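You operate a simulated robot arm through the tools that you are given. There is no shell and no other tool. Be economical: measure what you need, move in short steps, check, and stop when the job is done.

You run a simulated robot arm. Do the job below in one go: nothing can be reset, and whatever is moved stays where it is left.

TASK
Close down machine one: power and lamp off, weight and oil pad put away.
Fine: switch off first; the purple weight goes in the white box, the oil pad in the bench drawer; shut the drawer. Where these are worked on the way, their far stop is far enough and under half their travel is too little: bench drawer.

The check looks at the end state, three seconds after you hand in, the way a careful person would. Anything else that was tipped, shoved, dropped, spilled or broken makes it a failure.

THE ROBOT
A 7-joint arm with a three-finger gripper on a trunk, on a base that drives. Base frame: it is fixed to the floor where the robot stands at the start and does not move with it; the origin is under the middle of the robot, x ahead of it, y to its left, z up. Units: m, degrees, N and s.
Its first joint turns from -166.0 to 166.0 degrees. Places, roughly: bench drawer [0.6, 1.1, 0.7]; inside of the bench drawer [0.7, 1.1, 0.7]; inside of the white box [0.7, 0.9, 0.8]; lamp key [0.5, -0.2, 0.8]; main switch of machine one [0.7, 0, 1.1]. Payload 2.69 kg.
The tool frame sits at the grasp point between the pads (the TCP): z along the fingers, y along the line on which they close. The tips reach 0.029 m beyond it. The gripper opens to 0.12 m. The gripper's body begins 0.078 m behind the TCP.
Orientation is that of the tool frame in the base frame, as a unit quaternion [w, x, y, z]. With the fingers straight down and closing along the base's y, the tool's x points along the base's -x, its y along +y and its z along -z.

THE INTERFACE
- The arm moves only by the tool servo_tool. Its argument "targets" is a list of rows, each an object of numbers (a shift or turn left out is 0, a gripper value left out holds the last): "dx", "dy", "dz": the shift along the base's x, y, z in m; "rx", "ry", "rz": the turn, a rotation vector about the base's x, y, z in degrees. In form: [{"dx": .., "dy": .., "dz": .., "rx": .., "ry": .., "rz": ..}, ...]. A call has 1 to 12 rows; each row is the pose to reach, as a shift and turn from the pose commanded when the call began. "grip" is the opening in per cent of the stroke, from 0 (shut) to 100 (fully open), set as the call begins (left out, the last holds). Rows are played at 5 a second. More than 0.05 m and 8.6 degrees between two rows, or a gripper value outside its range, and nothing of the call is played. Where a pose cannot be reached the arm comes as near as it can. A force on the tool above 50 N (or 10 N above the force at the start of the call, whichever is more), or a blocked arm, ends the call early, and 0.2 s more pass. The fingers move at their own pace and stop on an object; they squeeze with about 23 N. The grip force told is the motor's: it shows also when the fingers shut on nothing. Time passes only in rows, and 0.2 s behind the last, so rows that repeat a pose let the fingers close. It gives the time, the measured TCP pose, the force on the tool (base axes), the opening and the grip force at its end, in the units of the frame above (readings bear some noise), with the torque about the TCP (base axes, N m) and any sound that the robot's microphone picked up.
- Cameras (640 x 400 px; columns grow to the right, rows downward): "scene" is now at [0.2928, 0.1623, 1.4574]; the picture's right is [-0.30, -0.95, 0.00], its down [-0.10, 0.03, -0.99] and it looks along [0.95, -0.30, -0.11] (base axes); focal length 214 px, centre (320, 200). "wrist" rides on the gripper at [0.063, 0, -0.104] in the tool frame; the picture's right is [0.00, 1.00, 0.00], its down [-0.83, 0.00, -0.56] and it looks along [-0.56, 0.00, 0.83] (tool axes); focal length 275 px, centre (320, 200). There is no depth. A picture from a camera that has moved, and an enlarged one, comes with that camera's place and axes in the base frame and with its lens.
- capture(camera): a new picture of that camera. It takes no simulated time.
- move_column(by): slides the trunk up (or, below 0, down) by that many m; the arm and the scene camera ride with it, the base frame stays. It gives what a move gives, with no picture.
- steer(legs): drives the robot by 1 to 6 legs, each [ahead, left, turn to the left] in m, m and degrees, along the robot's own axes; the way and the turn of a leg run together, so that a leg with both is an arc; at most 1.5 m and 180 degrees a leg. The arm and the cameras ride along, it lands a little off, and it stops where it bumps. It gives what a move gives.
- aim_head(pan, tilt): turns the head with the scene camera to pan (to the left, within 143 degrees either way) and tilt (down, from -29 to 69), counted from straight ahead of the robot. It gives what a move gives.
- close_up(camera, box): a new picture of the part [left, top, right, bottom] of that camera's present view, enlarged. It takes no simulated time.
- job_done(): hands the job in; it is judged then, once.

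Work in short steps. Places have to be worked out from the pictures, the camera data and where the tool is seen: move nearer, look again, correct. Check each grasp and each placing, and mend what went wrong. You have 120 turns and 82 pictures in all, those below and enlarged ones among them. Open the gripper and draw the arm clear of the work before you hand the job in, unless the task says otherwise; then end with one line.

The tools are called by a JSON object that holds its "fn" and its "kwargs". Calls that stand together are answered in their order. servo_tool: Moves the arm, as the interface text tells. Its arguments: {"type":"object","properties":{"targets":{"type":"array","items":{"type":"object","properties":{"dx":{"type":"number"},"dy":{"type":"number"},"dz":{"type":"number"},"rx":{"type":"number"},"ry":{"type":"number"},"rz":{"type":"number"}}}},"grip":{"type":"number"}},"required":["targets"]} The other tools are called the same way: move_column (by) slides the trunk up or down; steer (legs) drives the base; aim_head (pan, tilt) turns the head that bears the scene camera; capture (camera) takes a picture; close_up (camera, box) takes an enlarged picture of a part of a camera's view; job_done () hands the job in.

At the start:

```text
time: 0.0
position: [0.3879, 0.3777, 1.2299]
ee_rot: [-0.007, 0.119, 0.993, -0.006]
contact_force: [0.1, -0.3, 0.8]
moment: [0.01, -0.01, 0.03]
finger_gap: 0.12
grasp_force: 0.0
trunk travel left (down, up): [-0.4, 0.186]
robot x, y, heading: [-0.003, -0.0031, -0.1]
head pan, tilt: [99.0, 68.8]
```

scene: 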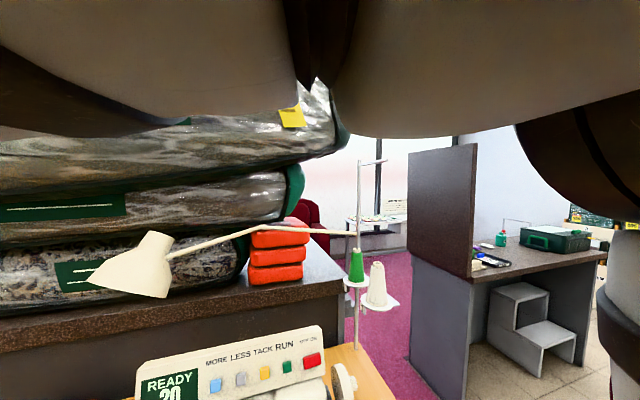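
wrist: 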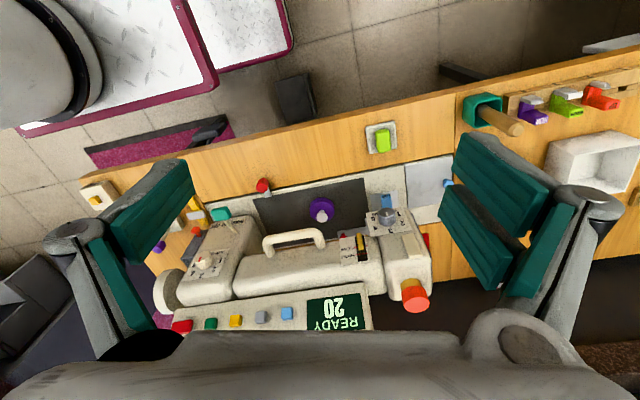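

The start picture is mostly blocked by the arm, so I'll aim the head at the bench and look from there.

{"fn": "aim_head", "kwargs": {"pan": 0, "tilt": 50}}

{"fn": "capture", "kwargs": {"camera": "scene"}}

```text
time: 1.8
position: [0.3918, 0.3782, 1.228]
ee_rot: [-0.009, 0.123, 0.992, -0.009]
contact_force: [-0.2, 0.3, 0.1]
moment: [0.0, 0.03, 0.02]
finger_gap: 0.12
grasp_force: 0.1
trunk travel left (down, up): [-0.4, 0.186]
robot x, y, heading: [-0.0024, 0.0004, -0.0]
head pan, tilt: [0.0, 50.0]
```

```text
79 pictures are left
camera scene: at [0.2934, 0.1631, 1.4556], right [-0.29, -0.96, 0.0], down [-0.12, 0.04, -0.99], along [0.95, -0.29, -0.13], focal length 214 px, centre (320, 200)
```

scene: 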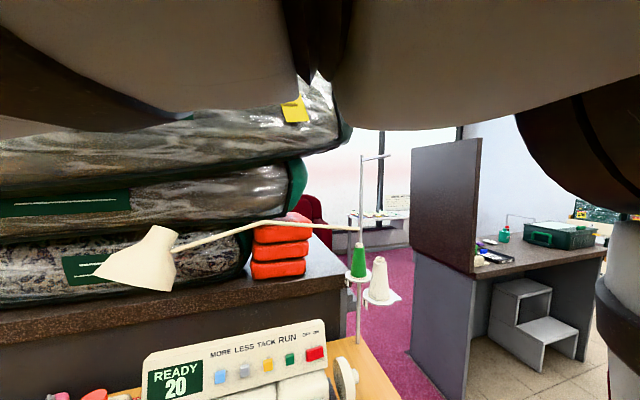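

The view barely changed even though the head reads [0, 50]. I'll aim well to the side to see what the head really does.

{"fn": "aim_head", "kwargs": {"pan": -60, "tilt": 20}}

{"fn": "capture", "kwargs": {"camera": "scene"}}

{"fn": "capture", "kwargs": {"camera": "wrist"}}

```text
time: 3.0
position: [0.3875, 0.3782, 1.2307]
ee_rot: [-0.007, 0.119, 0.993, -0.006]
contact_force: [0.3, 0.3, -0.6]
moment: [0.02, -0.01, 0.03]
finger_gap: 0.1199
grasp_force: 0.0
trunk travel left (down, up): [-0.4, 0.186]
robot x, y, heading: [0.0041, 0.0018, 0.2]
head pan, tilt: [-60.0, 20.0]
```

```text
78 pictures are left
camera scene: at [0.2515, 0.1093, 1.4348], right [-0.87, -0.5, 0.0], down [-0.17, 0.3, -0.94], along [0.47, -0.81, -0.34], focal length 214 px, centre (320, 200)
```

scene: 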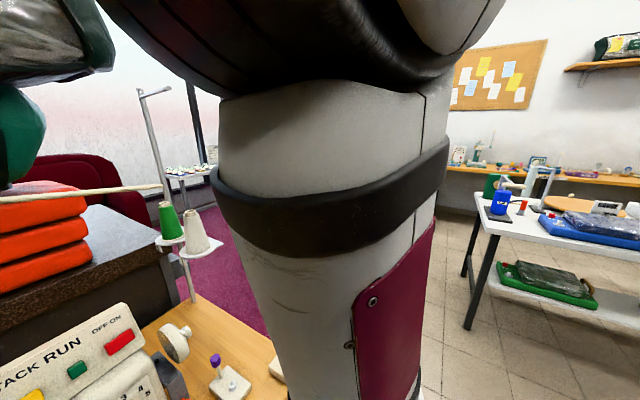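

```text
77 pictures are left
camera wrist: at [0.3268, 0.3936, 1.3342], right [0.23, 0.97, -0.01], down [0.82, -0.19, 0.55], along [0.53, -0.14, -0.84], focal length 275 px, centre (320, 200)
```

wrist: 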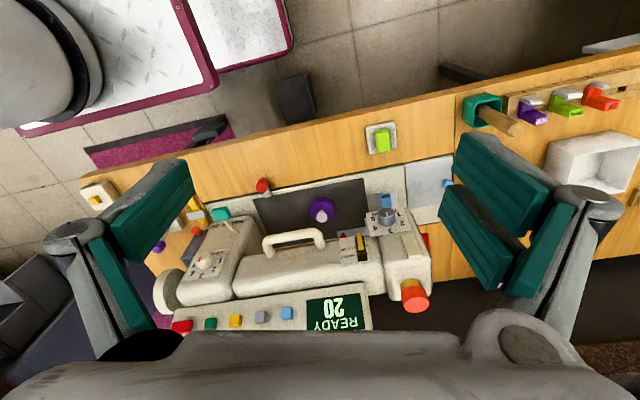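

The head does respond now. Next I'll look at the middle and left of the bench.

{"fn": "aim_head", "kwargs": {"pan": 45, "tilt": 45}}

{"fn": "capture", "kwargs": {"camera": "scene"}}

{"fn": "close_up", "kwargs": {"camera": "wrist", "box": [70, 80, 390, 340]}}

{"fn": "close_up", "kwargs": {"camera": "wrist", "box": [350, 60, 640, 260]}}

```text
time: 4.9
position: [0.3875, 0.3773, 1.2295]
ee_rot: [-0.006, 0.119, 0.993, -0.007]
contact_force: [-0.1, 0.1, 0.3]
moment: [-0.01, 0.0, 0.0]
finger_gap: 0.12
grasp_force: 0.0
trunk travel left (down, up): [-0.4, 0.186]
robot x, y, heading: [-0.0014, 0.0009, 0.1]
head pan, tilt: [45.0, 45.0]
```

```text
76 pictures are left
camera scene: at [0.2624, 0.2473, 1.3962], right [0.71, -0.71, 0.0], down [-0.5, -0.5, -0.71], along [0.5, 0.5, -0.71], focal length 214 px, centre (320, 200)
```

scene: 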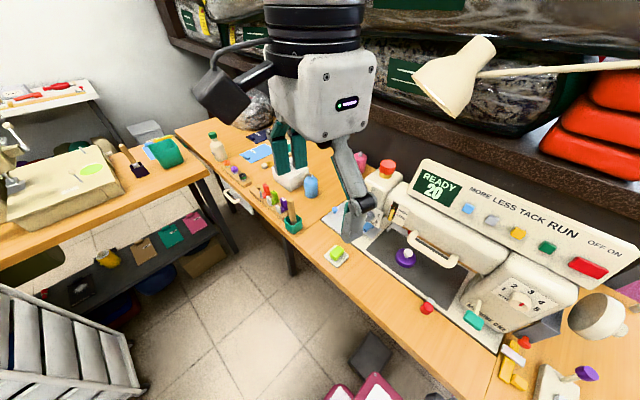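

```text
1.54 times, centred on (230, 210) of wrist
camera zoom: at [0.3271, 0.3936, 1.3341], right [0.23, 0.97, -0.01], down [0.82, -0.19, 0.55], along [0.53, -0.14, -0.84], focal length 424 px, centre (458, 185)
```

zoom: 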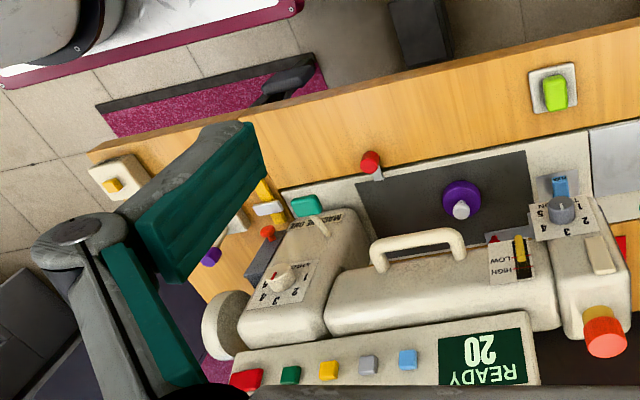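

```text
2.00 times, centred on (495, 160) of wrist
camera zoom: at [0.3271, 0.3936, 1.3341], right [0.23, 0.97, -0.01], down [0.82, -0.19, 0.55], along [0.53, -0.14, -0.84], focal length 551 px, centre (-30, 280)
```

zoom: 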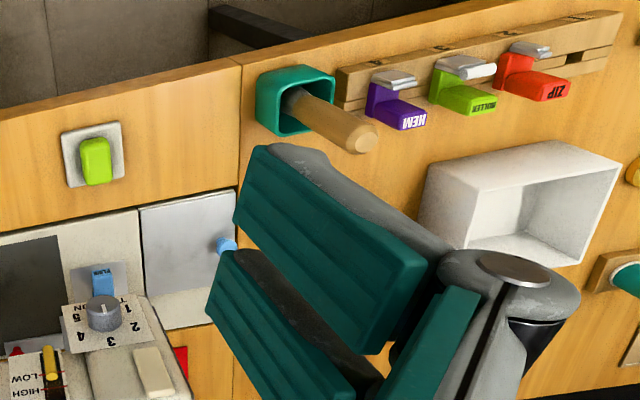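

I'll zoom in to identify the oil pad, the lamp key and the drawer.

{"fn": "close_up", "kwargs": {"camera": "scene", "box": [160, 100, 360, 270]}}

{"fn": "close_up", "kwargs": {"camera": "scene", "box": [340, 150, 640, 400]}}

{"fn": "aim_head", "kwargs": {"pan": -10, "tilt": 65}}

{"fn": "capture", "kwargs": {"camera": "scene"}}

```text
2.35 times, centred on (260, 185) of scene
camera zoom: at [0.2624, 0.2473, 1.3962], right [0.71, -0.71, 0.0], down [-0.5, -0.5, -0.71], along [0.5, 0.5, -0.71], focal length 505 px, centre (461, 235)
```

zoom: 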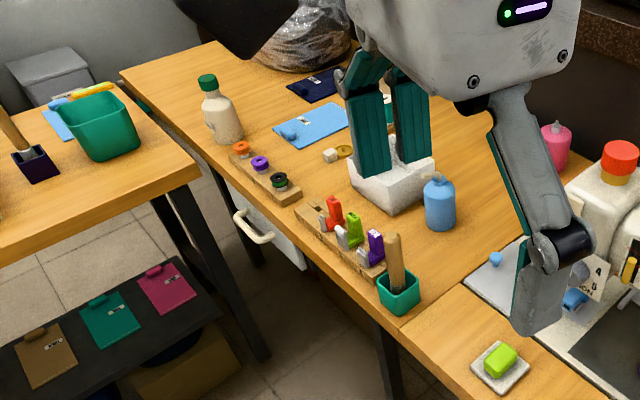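

```text
1.60 times, centred on (490, 275) of scene
camera zoom: at [0.2624, 0.2473, 1.3962], right [0.71, -0.71, 0.0], down [-0.5, -0.5, -0.71], along [0.5, 0.5, -0.71], focal length 343 px, centre (48, 80)
```

zoom: 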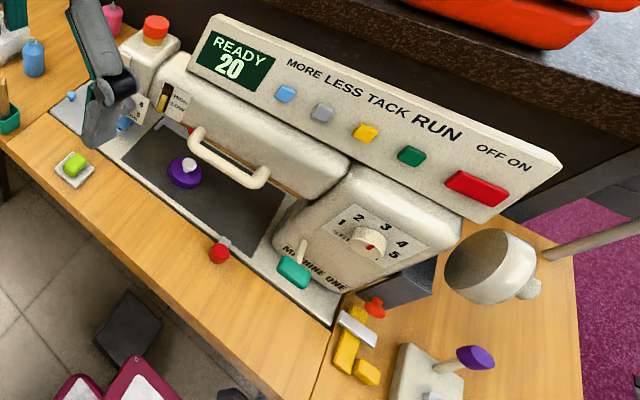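

```text
time: 6.1
position: [0.3874, 0.3781, 1.2302]
ee_rot: [-0.007, 0.118, 0.993, -0.006]
contact_force: [0.1, 0.9, -0.3]
moment: [0.03, 0.0, -0.01]
finger_gap: 0.1199
grasp_force: 0.1
trunk travel left (down, up): [-0.4, 0.186]
robot x, y, heading: [-0.0019, -0.001, -0.1]
head pan, tilt: [-10.0, 65.0]
```

```text
71 pictures are left
camera scene: at [0.2647, 0.1794, 1.3711], right [-0.17, -0.98, 0.0], down [-0.89, 0.16, -0.42], along [0.42, -0.07, -0.91], focal length 214 px, centre (320, 200)
```

scene: 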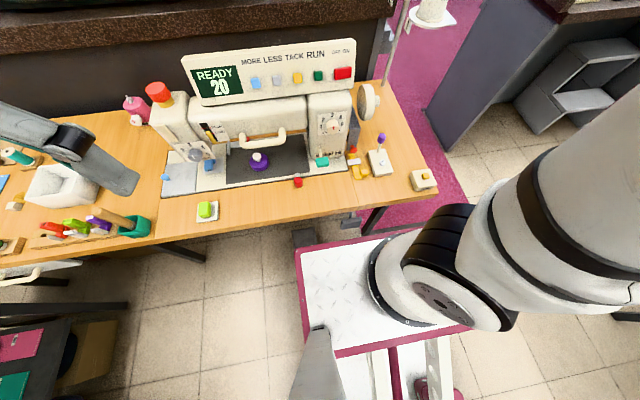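

I'll look closely at the main switch and the lamp key.

{"fn": "close_up", "kwargs": {"camera": "scene", "box": [320, 120, 448, 200]}}

{"fn": "close_up", "kwargs": {"camera": "scene", "box": [280, 30, 408, 110]}}

{"fn": "close_up", "kwargs": {"camera": "scene", "box": [150, 140, 310, 240]}}

```text
5.00 times, centred on (384, 160) of scene
camera zoom: at [0.2647, 0.1794, 1.3711], right [-0.17, -0.98, 0.0], down [-0.89, 0.16, -0.42], along [0.42, -0.07, -0.91], focal length 1072 px, centre (0, 400)
```

zoom: 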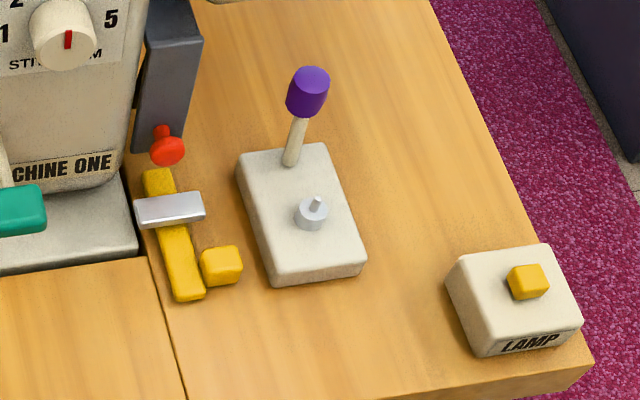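

```text
5.00 times, centred on (344, 70) of scene
camera zoom: at [0.2647, 0.1794, 1.3711], right [-0.17, -0.98, 0.0], down [-0.89, 0.16, -0.42], along [0.42, -0.07, -0.91], focal length 1072 px, centre (200, 850)
```

zoom: 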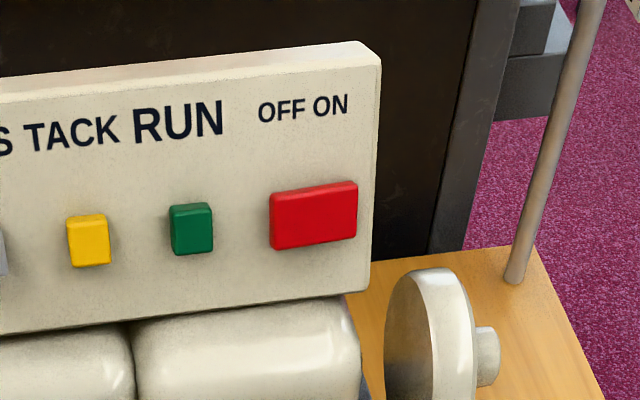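

```text
4.00 times, centred on (230, 190) of scene
camera zoom: at [0.2647, 0.1794, 1.3711], right [-0.17, -0.98, 0.0], down [-0.89, 0.16, -0.42], along [0.42, -0.07, -0.91], focal length 858 px, centre (680, 240)
```

zoom: 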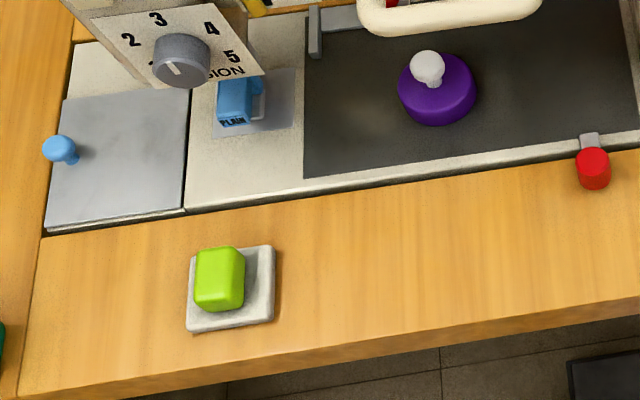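

The main switch is a red rocker at about (0.71, 0.047, 1.05), with OFF on its left. The lamp key, the purple weight and the lime oil pad are identified too. First I close the fingers, square up the tool and shift it in front of the switch.

{"fn": "servo_tool", "kwargs": {"targets": [{"dx": 0.012, "dy": -0.04, "rz": 1.7}, {"dx": 0.024, "dy": -0.08, "rz": 3.4}, {"dx": 0.036, "dy": -0.12, "rz": 5.1}, {"dx": 0.048, "dy": -0.16, "rz": 6.8}, {"dx": 0.06, "dy": -0.2, "rz": 8.5}, {"dx": 0.072, "dy": -0.24, "rz": 10.2}, {"dx": 0.084, "dy": -0.28, "rz": 11.9}, {"dx": 0.096, "dy": -0.315, "rz": 13.6}], "grip": 0}}

```text
time: 7.9
position: [0.4835, 0.0646, 1.2303]
ee_rot: [-0.006, -0.001, 1.0, -0.008]
contact_force: [-0.1, 0.5, -0.1]
moment: [0.0, -0.01, 0.0]
finger_gap: 0.0001
grasp_force: 23.3
trunk travel left (down, up): [-0.4, 0.186]
robot x, y, heading: [-0.0041, -0.0016, 0.1]
head pan, tilt: [-10.0, 65.0]
```

The tool is now square. Next I tilt it toward the panel and take a wrist picture.

{"fn": "servo_tool", "kwargs": {"targets": [{"ry": -8.3}, {"ry": -16.6}, {"ry": -25}, {"ry": -33.3}, {"ry": -41.6}, {"ry": -50}]}}

{"fn": "capture", "kwargs": {"camera": "wrist"}}

{"fn": "capture", "kwargs": {"camera": "scene"}}

```text
time: 9.3
position: [0.4842, 0.063, 1.23]
ee_rot: [0.417, 0.002, 0.909, -0.006]
contact_force: [0.9, -0.5, -0.1]
moment: [0.02, 0.0, -0.01]
finger_gap: 0.0
grasp_force: 22.9
trunk travel left (down, up): [-0.4, 0.186]
robot x, y, heading: [0.0016, 0.0007, 0.2]
head pan, tilt: [-10.0, 65.0]
```

```text
67 pictures are left
camera wrist: at [0.3629, 0.0639, 1.2489], right [0.01, 1.0, -0.01], down [0.12, 0.01, 0.99], along [0.99, -0.01, -0.12], focal length 275 px, centre (320, 200)
```

wrist: 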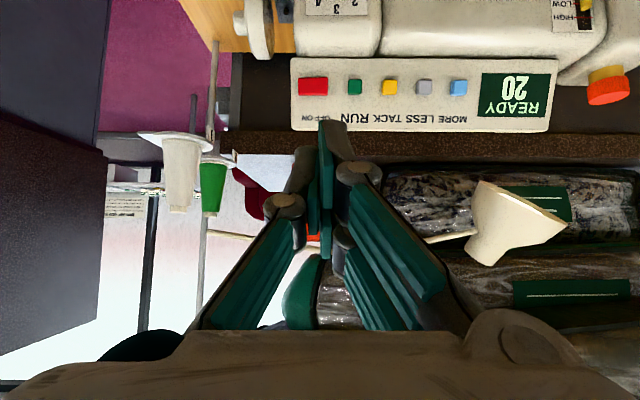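

```text
66 pictures are left
camera scene: at [0.2649, 0.1792, 1.3711], right [-0.17, -0.98, 0.0], down [-0.89, 0.16, -0.42], along [0.42, -0.07, -0.91], focal length 214 px, centre (320, 200)
```

scene: 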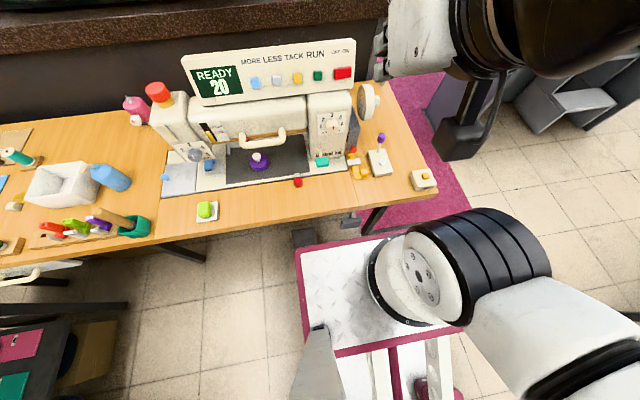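

The switch centre triangulates to (0.707, 0.048, 1.054). I'll approach along the tool axis and stop about 4 cm short of the OFF side.

{"fn": "servo_tool", "kwargs": {"targets": [{"dx": 0.034, "dz": -0.026}, {"dx": 0.068, "dz": -0.053}, {"dx": 0.102, "dz": -0.079}, {"dx": 0.136, "dz": -0.106}, {"dx": 0.17, "dz": -0.132}]}}

{"fn": "capture", "kwargs": {"camera": "wrist"}}

{"fn": "close_up", "kwargs": {"camera": "scene", "box": [260, 10, 420, 110]}}

```text
time: 10.5
position: [0.6767, 0.0705, 1.1155]
ee_rot: [0.416, 0.003, 0.909, -0.006]
contact_force: [0.3, 0.5, 0.0]
moment: [0.02, 0.0, 0.05]
finger_gap: 0.0
grasp_force: 22.6
out of reach, approached as far as the arm can: row 1, 2, 3, 4, 5
trunk travel left (down, up): [-0.4, 0.186]
robot x, y, heading: [-0.0027, -0.0014, 0.1]
head pan, tilt: [-10.0, 65.0]
```

```text
65 pictures are left
camera wrist: at [0.5561, 0.0716, 1.1352], right [0.01, 1.0, -0.01], down [0.12, 0.01, 0.99], along [0.99, -0.01, -0.12], focal length 275 px, centre (320, 200)
```

wrist: 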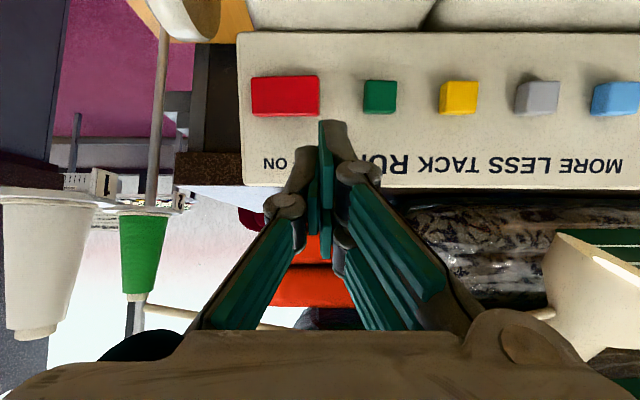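

```text
4.00 times, centred on (340, 60) of scene
camera zoom: at [0.2644, 0.1797, 1.371], right [-0.16, -0.99, 0.0], down [-0.9, 0.14, -0.42], along [0.41, -0.07, -0.91], focal length 858 px, centre (240, 760)
```

zoom: 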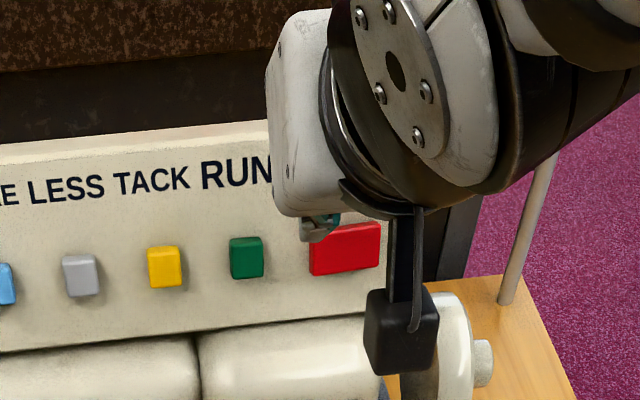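

That row was out of reach because the arm is folded too close. I'll retract, back the base up 0.15 m and retry.

{"fn": "servo_tool", "kwargs": {"targets": [{"dx": -0.034, "dz": 0.026}, {"dx": -0.068, "dz": 0.053}, {"dx": -0.102, "dz": 0.079}]}}

{"fn": "steer", "kwargs": {"legs": [[-0.15, 0, 0]]}}

```text
time: 11.3
position: [0.5771, 0.0722, 1.1986]
ee_rot: [0.416, 0.003, 0.909, -0.006]
contact_force: [-0.1, -0.4, -0.1]
moment: [-0.07, 0.02, 0.0]
finger_gap: 0.0001
grasp_force: 22.9
out of reach, approached as far as the arm can: row 1, 2, 3
trunk travel left (down, up): [-0.4, 0.186]
robot x, y, heading: [-0.0027, 0.0004, -0.1]
head pan, tilt: [-10.0, 65.0]
```

```text
time: 12.7
position: [0.4272, 0.0724, 1.1973]
ee_rot: [0.417, 0.003, 0.909, -0.007]
contact_force: [-0.2, 0.0, 0.0]
moment: [0.0, 0.02, -0.03]
finger_gap: 0.0
grasp_force: 23.3
trunk travel left (down, up): [-0.4, 0.186]
robot x, y, heading: [-0.1522, 0.0004, -0.1]
head pan, tilt: [-10.0, 65.0]
```

Now I move to the pre-press point from the new stand.

{"fn": "servo_tool", "kwargs": {"targets": [{"dx": 0.038, "dy": -0.002, "dz": -0.016}, {"dx": 0.076, "dy": -0.004, "dz": -0.033}, {"dx": 0.114, "dy": -0.006, "dz": -0.05}, {"dx": 0.152, "dy": -0.008, "dz": -0.066}, {"dx": 0.19, "dy": -0.01, "dz": -0.083}, {"dx": 0.227, "dy": -0.012, "dz": -0.099}]}}

{"fn": "capture", "kwargs": {"camera": "wrist"}}

```text
time: 14.3
position: [0.598, 0.2421, 1.1099]
ee_rot: [0.42, -0.16, 0.891, 0.065]
contact_force: [0.3, -0.4, 0.9]
moment: [0.0, 0.01, 0.02]
finger_gap: 0.0
grasp_force: 23.2
trunk travel left (down, up): [-0.4, 0.186]
robot x, y, heading: [-0.1542, 0.0032, -0.1]
head pan, tilt: [-10.0, 65.0]
stopped in row 6: the arm was blocked; the commanded pose is now the measured one
```

```text
63 pictures are left
camera wrist: at [0.485, 0.2011, 1.1273], right [-0.34, 0.94, -0.02], down [0.09, 0.06, 0.99], along [0.94, 0.34, -0.1], focal length 275 px, centre (320, 200)
```

wrist: 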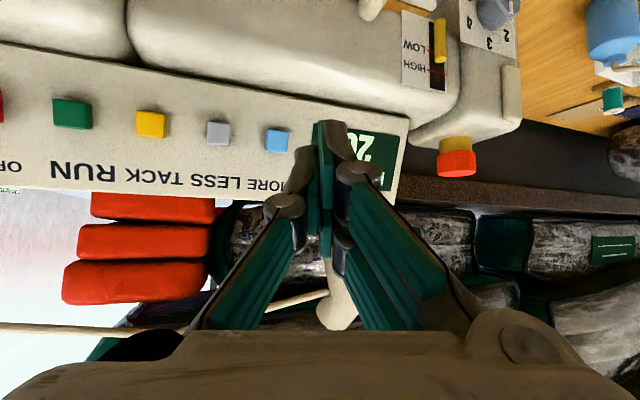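

The arm swung sideways and was blocked, probably at a joint limit. I'll look at how it's configured.

{"fn": "aim_head", "kwargs": {"pan": 10, "tilt": 50}}

{"fn": "capture", "kwargs": {"camera": "scene"}}

```text
time: 15.1
position: [0.5993, 0.2428, 1.1091]
ee_rot: [0.42, -0.16, 0.891, 0.064]
contact_force: [0.0, 0.6, 0.0]
moment: [0.0, -0.02, 0.06]
finger_gap: 0.0
grasp_force: 23.3
trunk travel left (down, up): [-0.4, 0.186]
robot x, y, heading: [-0.1516, 0.0052, -0.2]
head pan, tilt: [10.0, 50.0]
```

```text
62 pictures are left
camera scene: at [0.13, 0.2032, 1.3892], right [0.17, -0.99, 0.0], down [-0.76, -0.13, -0.64], along [0.63, 0.11, -0.77], focal length 214 px, centre (320, 200)
```

scene: 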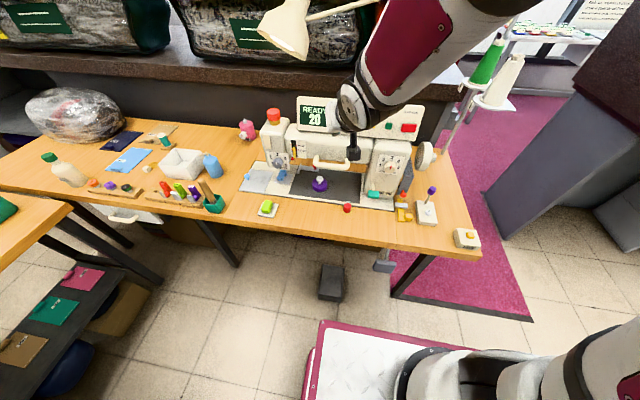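

The scene is undisturbed. I'll use a gentler tilt of 25° from vertical, which still presses into the leaning panel: back off, reorient, and move in front of the switch.

{"fn": "servo_tool", "kwargs": {"targets": [{"dx": -0.03, "dz": 0.03, "rx": -0.66, "ry": 5.1, "rz": -4.0}, {"dx": -0.04, "dy": -0.04, "dz": 0.06, "rx": -1.3, "ry": 10.2, "rz": -8.0}, {"dx": -0.04, "dy": -0.085, "dz": 0.07, "rx": -2.0, "ry": 15.3, "rz": -11.9}, {"dx": -0.03, "dy": -0.13, "dz": 0.07, "rx": -2.6, "ry": 20.4, "rz": -15.9}, {"dx": -0.02, "dy": -0.175, "dz": 0.07, "rx": -3.3, "ry": 25.5, "rz": -19.9}, {"dx": -0.02, "dy": -0.183, "dz": 0.07, "rx": -3.3, "ry": 25.5, "rz": -19.9}]}}

{"fn": "capture", "kwargs": {"camera": "wrist"}}

```text
refused: row 2 steps farther than a row can; nothing moved
```

```text
61 pictures are left
camera wrist: at [0.485, 0.2012, 1.127], right [-0.34, 0.94, -0.02], down [0.09, 0.06, 0.99], along [0.94, 0.34, -0.1], focal length 275 px, centre (320, 200)
```

wrist: 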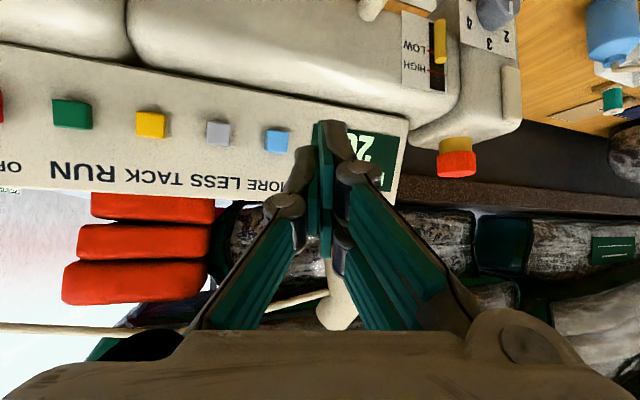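

One row was too long, so the call was refused. I'll send smaller steps.

{"fn": "servo_tool", "kwargs": {"targets": [{"dx": -0.03, "dz": 0.03, "rx": -0.5, "ry": 4, "rz": -3.0}, {"dx": -0.04, "dy": -0.03, "dz": 0.06, "rx": -1.0, "ry": 8, "rz": -6.2}, {"dx": -0.04, "dy": -0.07, "dz": 0.07, "rx": -1.5, "ry": 12, "rz": -9.4}, {"dx": -0.03, "dy": -0.11, "dz": 0.07, "rx": -2.2, "ry": 17, "rz": -13.2}, {"dx": -0.02, "dy": -0.15, "dz": 0.07, "rx": -2.8, "ry": 22, "rz": -17}, {"dx": -0.02, "dy": -0.183, "dz": 0.07, "rx": -3.3, "ry": 25.5, "rz": -19.9}, {"dx": -0.02, "dy": -0.183, "dz": 0.07, "rx": -3.3, "ry": 25.5, "rz": -19.9}]}}

{"fn": "capture", "kwargs": {"camera": "wrist"}}

```text
time: 16.7
position: [0.5789, 0.0603, 1.1803]
ee_rot: [0.214, 0.001, 0.977, 0.001]
contact_force: [0.0, 1.5, -0.4]
moment: [-0.02, 0.03, -0.02]
finger_gap: 0.0
grasp_force: 23.1
trunk travel left (down, up): [-0.4, 0.186]
robot x, y, heading: [-0.1519, -0.0014, -0.2]
head pan, tilt: [10.0, 50.0]
```

```text
60 pictures are left
camera wrist: at [0.4777, 0.0587, 1.2474], right [0.0, 1.0, 0.0], down [0.52, 0.0, 0.85], along [0.85, 0.0, -0.52], focal length 275 px, centre (320, 200)
```

wrist: 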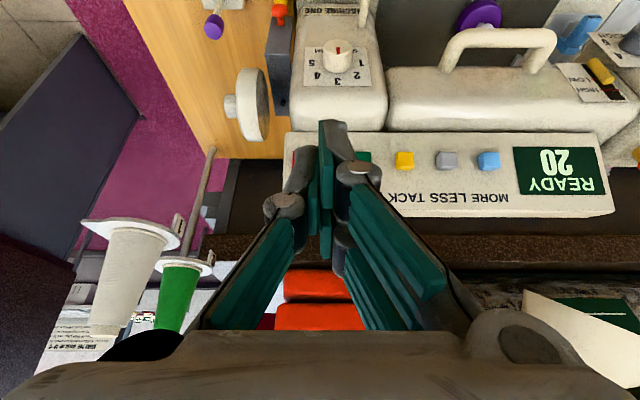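

The pose is exact now. I move to about 3 cm off the rocker face.

{"fn": "servo_tool", "kwargs": {"targets": [{"dx": 0.028, "dz": -0.03}, {"dx": 0.056, "dz": -0.06}, {"dx": 0.083, "dz": -0.088}]}}

{"fn": "capture", "kwargs": {"camera": "wrist"}}

{"fn": "close_up", "kwargs": {"camera": "scene", "box": [320, 80, 448, 160]}}

```text
time: 17.5
position: [0.6627, 0.0608, 1.0927]
ee_rot: [0.216, -0.001, 0.976, 0.0]
contact_force: [-1.3, -1.1, 0.1]
moment: [0.01, -0.03, -0.01]
finger_gap: 0.0002
grasp_force: 23.0
trunk travel left (down, up): [-0.4, 0.186]
robot x, y, heading: [-0.1532, 0.0006, 0.1]
head pan, tilt: [10.0, 50.0]
```

```text
59 pictures are left
camera wrist: at [0.5604, 0.0594, 1.1602], right [0.0, 1.0, 0.0], down [0.52, 0.0, 0.85], along [0.85, 0.0, -0.52], focal length 275 px, centre (320, 200)
```

wrist: 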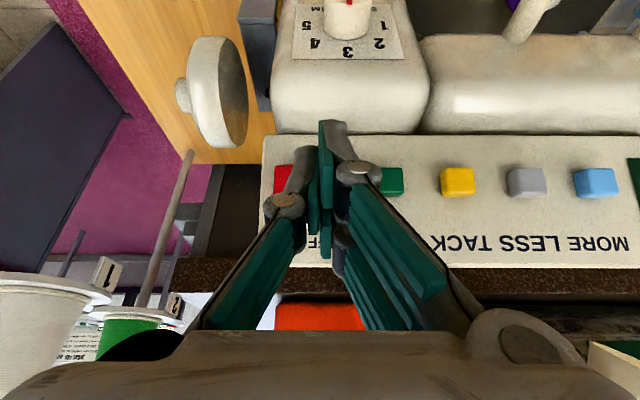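

```text
5.00 times, centred on (384, 120) of scene
camera zoom: at [0.1295, 0.2032, 1.3894], right [0.17, -0.99, 0.0], down [-0.75, -0.13, -0.64], along [0.63, 0.11, -0.77], focal length 1072 px, centre (0, 600)
```

zoom: 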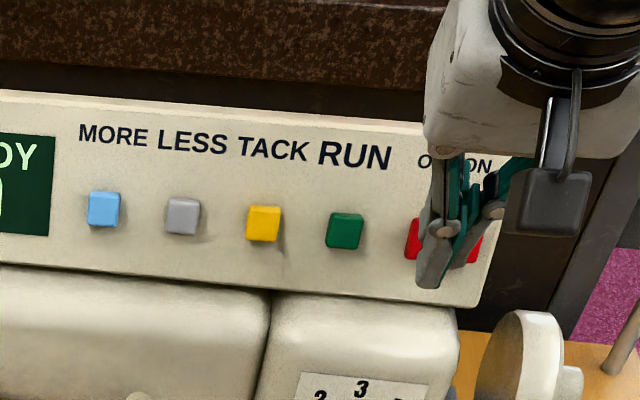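

The tip is in front of the left half of the rocker. I press into it in small steps and watch for force or a click.

{"fn": "servo_tool", "kwargs": {"targets": [{"dx": 0.006, "dz": -0.003}, {"dx": 0.012, "dz": -0.006}, {"dx": 0.017, "dz": -0.0085}, {"dx": 0.021, "dz": -0.0105}, {"dx": 0.024, "dz": -0.012}, {"dx": 0.027, "dz": -0.0135}]}}

```text
time: 18.9
position: [0.6861, 0.061, 1.0842]
ee_rot: [0.22, 0.0, 0.976, 0.001]
contact_force: [-22.5, 0.1, 22.2]
moment: [0.03, -0.19, -0.04]
finger_gap: 0.0
grasp_force: 22.8
trunk travel left (down, up): [-0.4, 0.186]
robot x, y, heading: [-0.1536, 0.0042, -0.2]
head pan, tilt: [10.0, 50.0]
stopped in row 6: the force on the tool passed its limit at 54 N (the readings are from after the stop); the commanded pose is now the measured one
```

Contact peaked at 54 N. I'll back off and look at the rocker.

{"fn": "servo_tool", "kwargs": {"targets": [{"dx": -0.025, "dz": 0.015}, {"dx": -0.05, "dz": 0.05}, {"dx": -0.05, "dy": 0.045, "dz": 0.07}, {"dx": -0.05, "dy": 0.09, "dz": 0.07}]}}

{"fn": "close_up", "kwargs": {"camera": "wrist", "box": [160, 100, 416, 260]}}

{"fn": "close_up", "kwargs": {"camera": "scene", "box": [360, 100, 440, 150]}}

```text
time: 19.9
position: [0.6388, 0.1498, 1.1502]
ee_rot: [0.218, 0.001, 0.976, 0.001]
contact_force: [0.0, -0.8, -0.8]
moment: [0.04, -0.01, 0.02]
finger_gap: 0.0
grasp_force: 23.5
trunk travel left (down, up): [-0.4, 0.186]
robot x, y, heading: [-0.1529, -0.0035, -0.3]
head pan, tilt: [10.0, 50.0]
```

```text
2.50 times, centred on (288, 180) of wrist
camera zoom: at [0.5369, 0.1483, 1.2175], right [0.0, 1.0, 0.0], down [0.52, 0.0, 0.86], along [0.86, 0.0, -0.52], focal length 688 px, centre (400, 250)
```

zoom: 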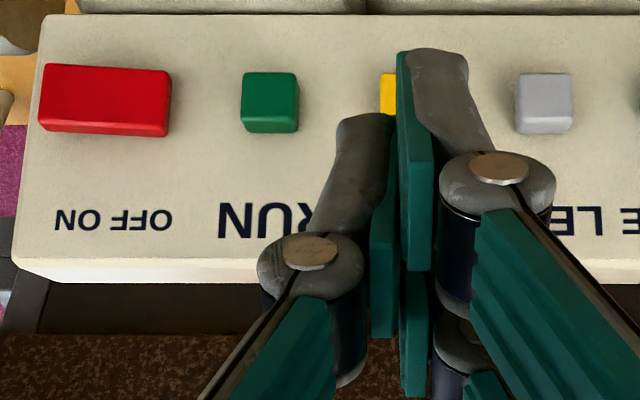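

```text
8.00 times, centred on (400, 125) of scene
camera zoom: at [0.1298, 0.2026, 1.3893], right [0.17, -0.99, 0.0], down [-0.75, -0.13, -0.64], along [0.63, 0.11, -0.77], focal length 1716 px, centre (-320, 800)
```

zoom: 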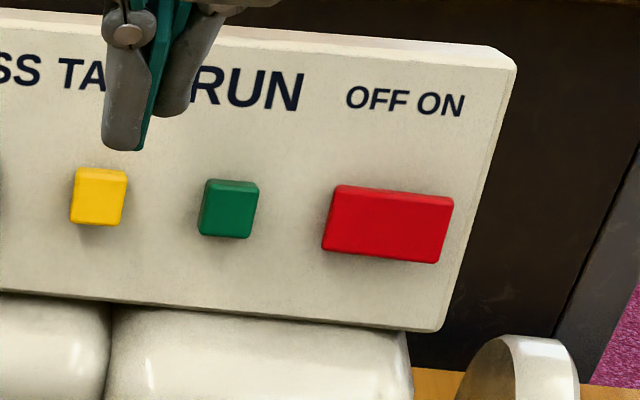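

The tilt suggests OFF is pressed. I'll check whether the READY display went dark.

{"fn": "capture", "kwargs": {"camera": "scene"}}

{"fn": "capture", "kwargs": {"camera": "wrist"}}

```text
55 pictures are left
camera scene: at [0.1298, 0.2026, 1.3893], right [0.17, -0.99, 0.0], down [-0.75, -0.13, -0.64], along [0.63, 0.11, -0.77], focal length 214 px, centre (320, 200)
```

scene: 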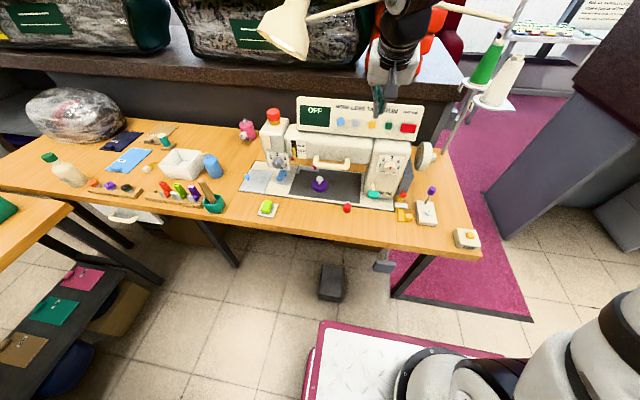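

```text
54 pictures are left
camera wrist: at [0.5369, 0.1483, 1.2175], right [0.0, 1.0, 0.0], down [0.52, 0.0, 0.86], along [0.86, 0.0, -0.52], focal length 275 px, centre (320, 200)
```

wrist: 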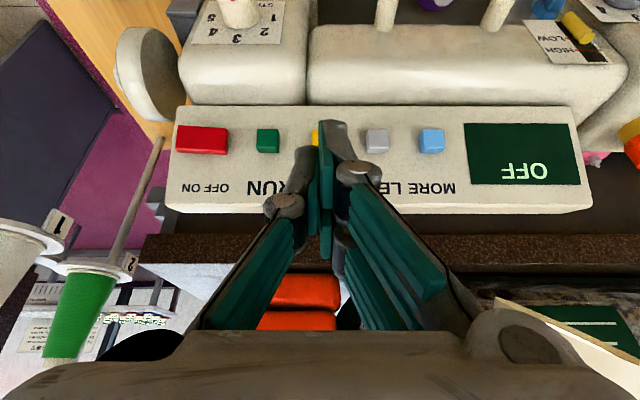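

The display reads OFF, so power is off. Next is the lamp key button at about (0.54, -0.186, 0.82). I straighten the tool and move above it.

{"fn": "servo_tool", "kwargs": {"targets": [{"dx": -0.04, "ry": 5}, {"dx": -0.08, "ry": 10}, {"dx": -0.1, "dy": -0.04, "ry": 15}, {"dx": -0.1, "dy": -0.085, "ry": 20}, {"dx": -0.1, "dy": -0.13, "dz": -0.02, "ry": 25}, {"dx": -0.1, "dy": -0.17, "dz": -0.04, "ry": 25}, {"dx": -0.1, "dy": -0.21, "dz": -0.06, "ry": 25}, {"dx": -0.1, "dy": -0.25, "dz": -0.08, "ry": 25}, {"dx": -0.1, "dy": -0.29, "dz": -0.1, "ry": 25}, {"dx": -0.1, "dy": -0.325, "dz": -0.13, "ry": 25}, {"dx": -0.1, "dy": -0.336, "dz": -0.165, "ry": 25}, {"dx": -0.1, "dy": -0.336, "dz": -0.2, "ry": 25}]}}

{"fn": "capture", "kwargs": {"camera": "wrist"}}

```text
time: 22.6
position: [0.5386, -0.186, 0.9517]
ee_rot: [0.001, 0.001, 1.0, -0.001]
contact_force: [0.3, 0.1, 0.2]
moment: [-0.03, 0.0, -0.03]
finger_gap: 0.0
grasp_force: 22.8
trunk travel left (down, up): [-0.4, 0.186]
robot x, y, heading: [-0.151, 0.003, -0.0]
head pan, tilt: [10.0, 50.0]
```

```text
53 pictures are left
camera wrist: at [0.4741, -0.1863, 1.0552], right [0.0, 1.0, 0.0], down [0.83, 0.0, 0.56], along [0.56, 0.0, -0.83], focal length 275 px, centre (320, 200)
```

wrist: 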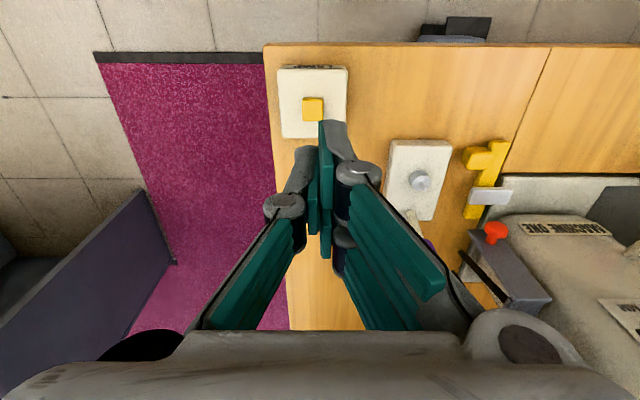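

The button is at (0.539, -0.193). I line up and descend to just above it.

{"fn": "servo_tool", "kwargs": {"targets": [{"dy": -0.007, "dz": -0.03}, {"dy": -0.007, "dz": -0.06}, {"dy": -0.007, "dz": -0.08}, {"dy": -0.007, "dz": -0.086}]}}

{"fn": "close_up", "kwargs": {"camera": "wrist", "box": [240, 40, 400, 140]}}

```text
time: 23.6
position: [0.5393, -0.192, 0.8659]
ee_rot: [0.002, 0.0, 1.0, 0.0]
contact_force: [0.0, 0.8, 0.9]
moment: [0.03, -0.03, 0.0]
finger_gap: 0.0
grasp_force: 22.7
trunk travel left (down, up): [-0.4, 0.186]
robot x, y, heading: [-0.1483, -0.0009, -0.0]
head pan, tilt: [10.0, 50.0]
```

```text
4.00 times, centred on (320, 90) of wrist
camera zoom: at [0.4753, -0.1932, 0.9687], right [0.0, 1.0, 0.0], down [0.83, 0.0, 0.56], along [0.56, 0.0, -0.83], focal length 1101 px, centre (320, 640)
```

zoom: 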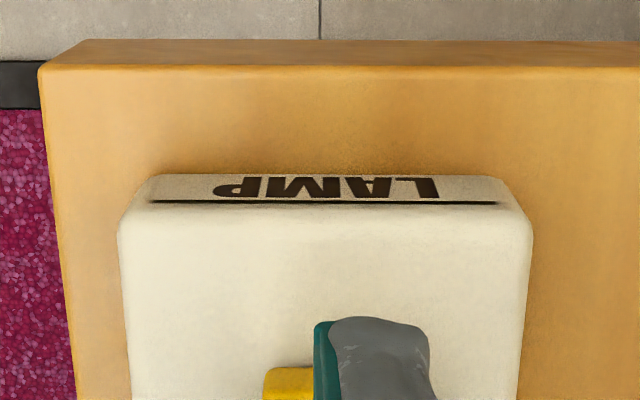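

Button centred at y≈-0.191. The longer-looking fingertip sits about 7 mm to the right of it, so I shift left and press down slowly.

{"fn": "servo_tool", "kwargs": {"targets": [{"dy": -0.006}, {"dy": -0.006, "dz": -0.006}, {"dy": -0.006, "dz": -0.01}, {"dy": -0.006, "dz": -0.013}, {"dy": -0.006, "dz": -0.016}, {"dy": -0.006, "dz": -0.019}, {"dy": -0.006, "dz": -0.022}, {"dy": -0.006, "dz": -0.025}]}}

```text
time: 25.4
position: [0.539, -0.1988, 0.8416]
ee_rot: [0.003, 0.0, 1.0, 0.0]
contact_force: [-2.6, 1.5, 15.3]
moment: [0.11, 0.05, 0.03]
finger_gap: 0.0059
grasp_force: 28.4
trunk travel left (down, up): [-0.4, 0.186]
robot x, y, heading: [-0.1537, -0.0003, -0.2]
head pan, tilt: [10.0, 50.0]
heard: click
```

A click was heard. I'll raise the tool and check the lamp.

{"fn": "servo_tool", "kwargs": {"targets": [{"dz": 0.03}, {"dz": 0.07}, {"dz": 0.11}]}}

{"fn": "close_up", "kwargs": {"camera": "wrist", "box": [240, 40, 400, 140]}}

{"fn": "aim_head", "kwargs": {"pan": 10, "tilt": 20}}

{"fn": "capture", "kwargs": {"camera": "scene"}}

```text
time: 26.1
position: [0.5395, -0.1993, 0.9498]
ee_rot: [0.001, 0.0, 1.0, 0.001]
contact_force: [0.4, 0.2, 0.0]
moment: [-0.01, -0.02, 0.0]
finger_gap: 0.0
grasp_force: 29.0
trunk travel left (down, up): [-0.4, 0.186]
robot x, y, heading: [-0.1511, 0.0001, 0.1]
head pan, tilt: [10.0, 50.0]
```

```text
4.00 times, centred on (320, 90) of wrist
camera zoom: at [0.4755, -0.2001, 1.0534], right [0.0, 1.0, 0.0], down [0.83, 0.0, 0.56], along [0.56, 0.0, -0.83], focal length 1101 px, centre (320, 640)
```

zoom: 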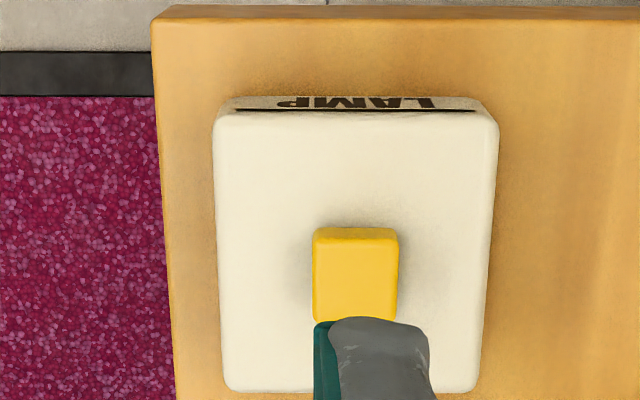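

```text
time: 27.1
position: [0.5385, -0.1986, 0.9499]
ee_rot: [0.001, 0.0, 1.0, 0.001]
contact_force: [-0.9, 0.6, -0.6]
moment: [-0.01, 0.0, -0.03]
finger_gap: 0.0
grasp_force: 29.1
trunk travel left (down, up): [-0.4, 0.186]
robot x, y, heading: [-0.15, 0.001, -0.2]
head pan, tilt: [10.0, 20.0]
```

```text
50 pictures are left
camera scene: at [0.1455, 0.206, 1.4348], right [0.17, -0.99, 0.0], down [-0.34, -0.06, -0.94], along [0.93, 0.16, -0.34], focal length 214 px, centre (320, 200)
```

scene: 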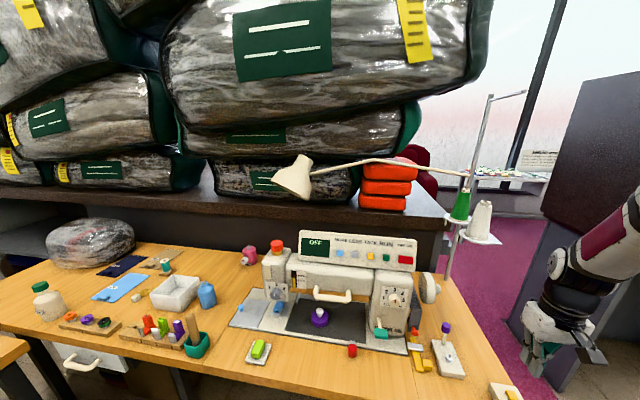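

I'll zoom in on the lamp shade and the bench to judge whether the lamp is lit.

{"fn": "close_up", "kwargs": {"camera": "scene", "box": [240, 140, 368, 220]}}

```text
5.00 times, centred on (304, 180) of scene
camera zoom: at [0.1455, 0.206, 1.4348], right [0.17, -0.99, 0.0], down [-0.34, -0.06, -0.94], along [0.93, 0.16, -0.34], focal length 1072 px, centre (400, 300)
```

zoom: 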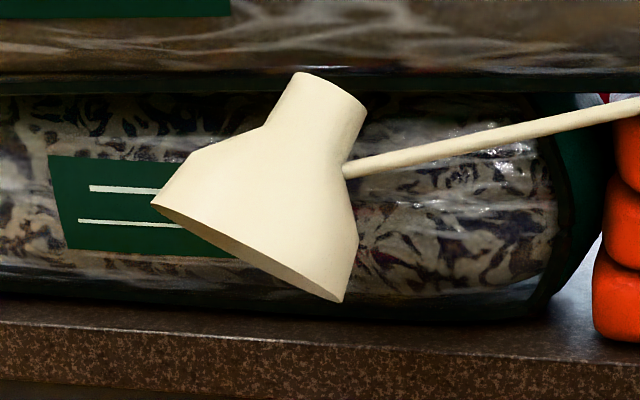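

The shade's visible inside is dark, which fits the lamp being off. Before moving the base left, I'll check the floor on that side, moving the tool back and up first.

{"fn": "servo_tool", "kwargs": {"targets": [{"dx": -0.03, "dz": 0.03}, {"dx": -0.05, "dz": 0.07}, {"dx": -0.05, "dy": 0.03, "dz": 0.11}, {"dx": -0.05, "dy": 0.08, "dz": 0.13}, {"dx": -0.05, "dy": 0.13, "dz": 0.15}]}}

{"fn": "aim_head", "kwargs": {"pan": 90, "tilt": 45}}

{"fn": "capture", "kwargs": {"camera": "scene"}}

```text
refused: row 4 steps farther than a row can; nothing moved
```

```text
time: 28.6
position: [0.5386, -0.1997, 0.9485]
ee_rot: [0.001, 0.001, 1.0, 0.0]
contact_force: [-0.4, -0.4, -0.2]
moment: [0.0, -0.01, 0.0]
finger_gap: 0.0
grasp_force: 29.0
trunk travel left (down, up): [-0.4, 0.186]
robot x, y, heading: [-0.1495, 0.0006, -0.0]
head pan, tilt: [90.0, 45.0]
```

```text
48 pictures are left
camera scene: at [0.054, 0.2713, 1.3962], right [1.0, 0.0, 0.0], down [0.0, -0.71, -0.71], along [0.0, 0.71, -0.71], focal length 214 px, centre (320, 200)
```

scene: 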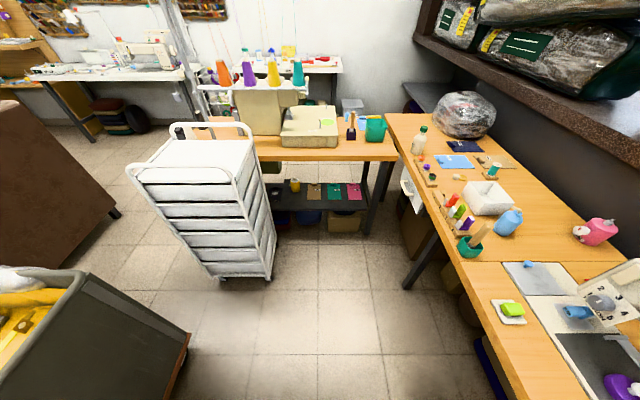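

Floor is clear on the left up to about y=0.9, where the trolley starts. I'll lift the arm and drive to about (-0.05, 0.45), from which the weight, pad, box and drawer are all in reach.

{"fn": "servo_tool", "kwargs": {"targets": [{"dx": -0.02, "dz": 0.04}, {"dx": -0.04, "dz": 0.08}, {"dx": -0.05, "dy": 0.03, "dz": 0.115}, {"dx": -0.06, "dy": 0.06, "dz": 0.15}, {"dx": -0.07, "dy": 0.09, "dz": 0.18}, {"dx": -0.08, "dy": 0.12, "dz": 0.21}, {"dx": -0.08, "dy": 0.16, "dz": 0.23}, {"dx": -0.08, "dy": 0.2, "dz": 0.25}], "grip": 60}}

{"fn": "steer", "kwargs": {"legs": [[0, 0.45, 0], [0.1, 0, 0]]}}

{"fn": "aim_head", "kwargs": {"pan": 0, "tilt": 50}}

{"fn": "capture", "kwargs": {"camera": "scene"}}

{"fn": "capture", "kwargs": {"camera": "wrist"}}

```text
time: 30.4
position: [0.4579, 0.0012, 1.2015]
ee_rot: [0.001, -0.001, 1.0, 0.0]
contact_force: [0.1, -0.4, -1.1]
moment: [0.02, 0.05, 0.02]
finger_gap: 0.0721
grasp_force: 0.0
trunk travel left (down, up): [-0.4, 0.186]
robot x, y, heading: [-0.1513, 0.0007, 0.1]
head pan, tilt: [90.0, 45.0]
```

```text
time: 33.9
position: [0.5606, 0.455, 1.2002]
ee_rot: [0.001, 0.001, 1.0, 0.001]
contact_force: [0.5, 0.3, -0.2]
moment: [0.02, -0.03, 0.02]
finger_gap: 0.0718
grasp_force: 0.1
trunk travel left (down, up): [-0.4, 0.186]
robot x, y, heading: [-0.0501, 0.4583, -0.1]
head pan, tilt: [90.0, 45.0]
```

```text
time: 35.6
position: [0.562, 0.4553, 1.2011]
ee_rot: [0.001, 0.001, 1.0, 0.001]
contact_force: [-0.7, -0.1, -0.1]
moment: [-0.01, 0.02, 0.01]
finger_gap: 0.0723
grasp_force: 0.1
trunk travel left (down, up): [-0.4, 0.186]
robot x, y, heading: [-0.051, 0.4558, -0.3]
head pan, tilt: [0.0, 50.0]
```

```text
47 pictures are left
camera scene: at [0.2335, 0.6438, 1.3893], right [0.0, -1.0, 0.0], down [-0.77, 0.0, -0.64], along [0.64, 0.0, -0.77], focal length 214 px, centre (320, 200)
```

scene: 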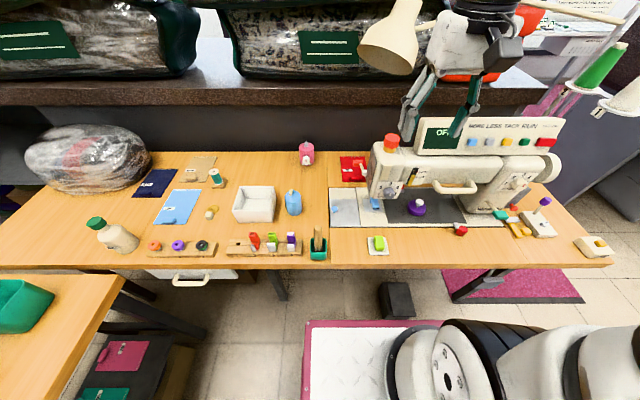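

```text
46 pictures are left
camera wrist: at [0.4974, 0.4542, 1.3041], right [0.0, 1.0, 0.0], down [0.83, 0.0, 0.56], along [0.56, 0.0, -0.83], focal length 275 px, centre (320, 200)
```

wrist: 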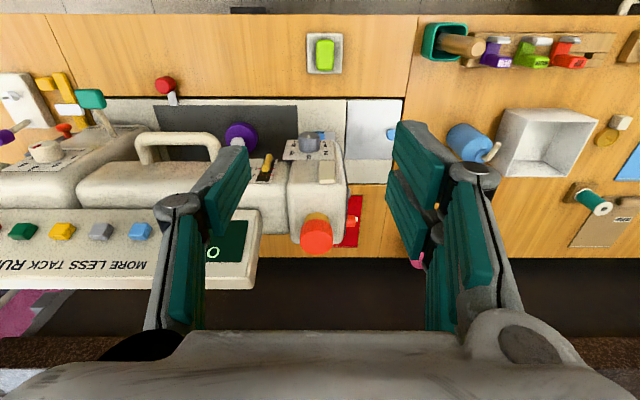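

The weight at about (0.69, 0.305, 0.80) sits under and behind the machine's carry handle (x≈0.645, z≈0.945). I'll look closer before choosing an approach.

{"fn": "close_up", "kwargs": {"camera": "scene", "box": [350, 130, 510, 230]}}

{"fn": "steer", "kwargs": {"legs": [[-0.1, 0, 0]]}}

```text
4.00 times, centred on (430, 180) of scene
camera zoom: at [0.2335, 0.6438, 1.3893], right [0.0, -1.0, 0.0], down [-0.77, 0.0, -0.64], along [0.64, 0.0, -0.77], focal length 858 px, centre (-120, 280)
```

zoom: 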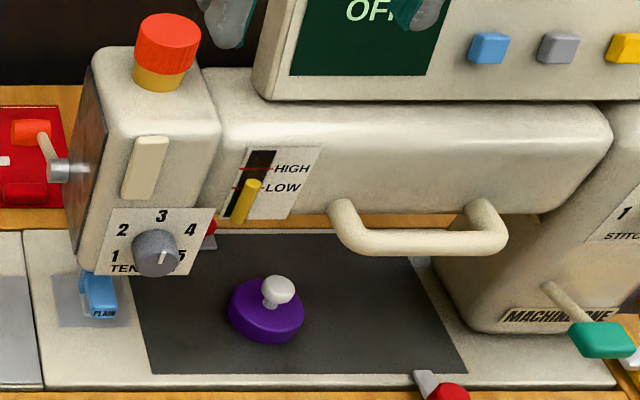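

```text
time: 36.7
position: [0.4607, 0.4561, 1.2009]
ee_rot: [0.001, 0.001, 1.0, 0.001]
contact_force: [0.7, -0.3, -0.1]
moment: [0.03, 0.04, 0.02]
finger_gap: 0.0723
grasp_force: 0.1
trunk travel left (down, up): [-0.4, 0.186]
robot x, y, heading: [-0.1476, 0.4562, -0.0]
head pan, tilt: [0.0, 50.0]
```

Approach plan: come in from the front under the handle, tool tilted about 50°, and pinch the white knob at about (0.689, 0.31, 0.83). I stage in steps and watch reachability.

{"fn": "servo_tool", "kwargs": {"targets": [{"dx": 0.01, "dy": -0.03, "dz": -0.025, "ry": -4}, {"dx": 0.02, "dy": -0.06, "dz": -0.05, "ry": -8}, {"dx": 0.03, "dy": -0.085, "dz": -0.075, "ry": -12}, {"dx": 0.04, "dy": -0.11, "dz": -0.1, "ry": -17}, {"dx": 0.05, "dy": -0.13, "dz": -0.125, "ry": -21}, {"dx": 0.06, "dy": -0.146, "dz": -0.15, "ry": -25}], "grip": 50}}

{"fn": "servo_tool", "kwargs": {"targets": [{"dz": -0.01, "ry": -5}, {"dz": -0.02, "ry": -10}, {"dz": -0.03, "ry": -15}, {"dz": -0.04, "ry": -20}, {"dz": -0.05, "ry": -25}]}}

{"fn": "capture", "kwargs": {"camera": "wrist"}}

```text
time: 38.1
position: [0.5208, 0.3099, 1.0523]
ee_rot: [0.218, 0.001, 0.976, 0.0]
contact_force: [-0.9, 0.4, 0.5]
moment: [-0.01, -0.02, -0.03]
finger_gap: 0.0601
grasp_force: 0.2
trunk travel left (down, up): [-0.4, 0.186]
robot x, y, heading: [-0.1527, 0.4546, -0.2]
head pan, tilt: [0.0, 50.0]
```

```text
time: 39.3
position: [0.5406, 0.2961, 1.0054]
ee_rot: [0.423, 0.0, 0.906, 0.001]
contact_force: [-0.3, 0.3, 0.4]
moment: [-0.01, -0.01, -0.01]
finger_gap: 0.0599
grasp_force: 0.1
out of reach, approached as far as the arm can: row 4, 5
trunk travel left (down, up): [-0.4, 0.186]
robot x, y, heading: [-0.1501, 0.4556, -0.1]
head pan, tilt: [0.0, 50.0]
```

```text
44 pictures are left
camera wrist: at [0.4195, 0.2948, 1.0231], right [0.0, 1.0, 0.0], down [0.11, 0.0, 0.99], along [0.99, 0.0, -0.11], focal length 275 px, centre (320, 200)
```

wrist: 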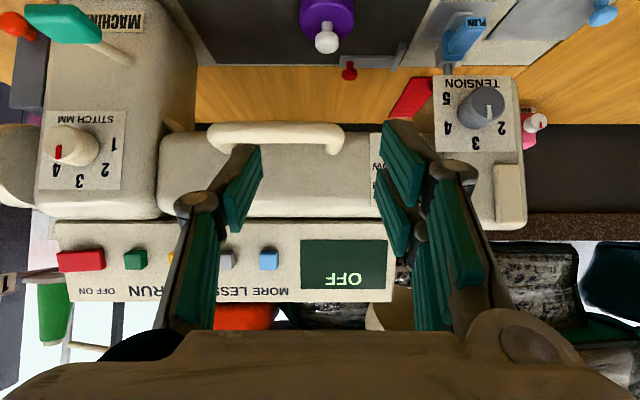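

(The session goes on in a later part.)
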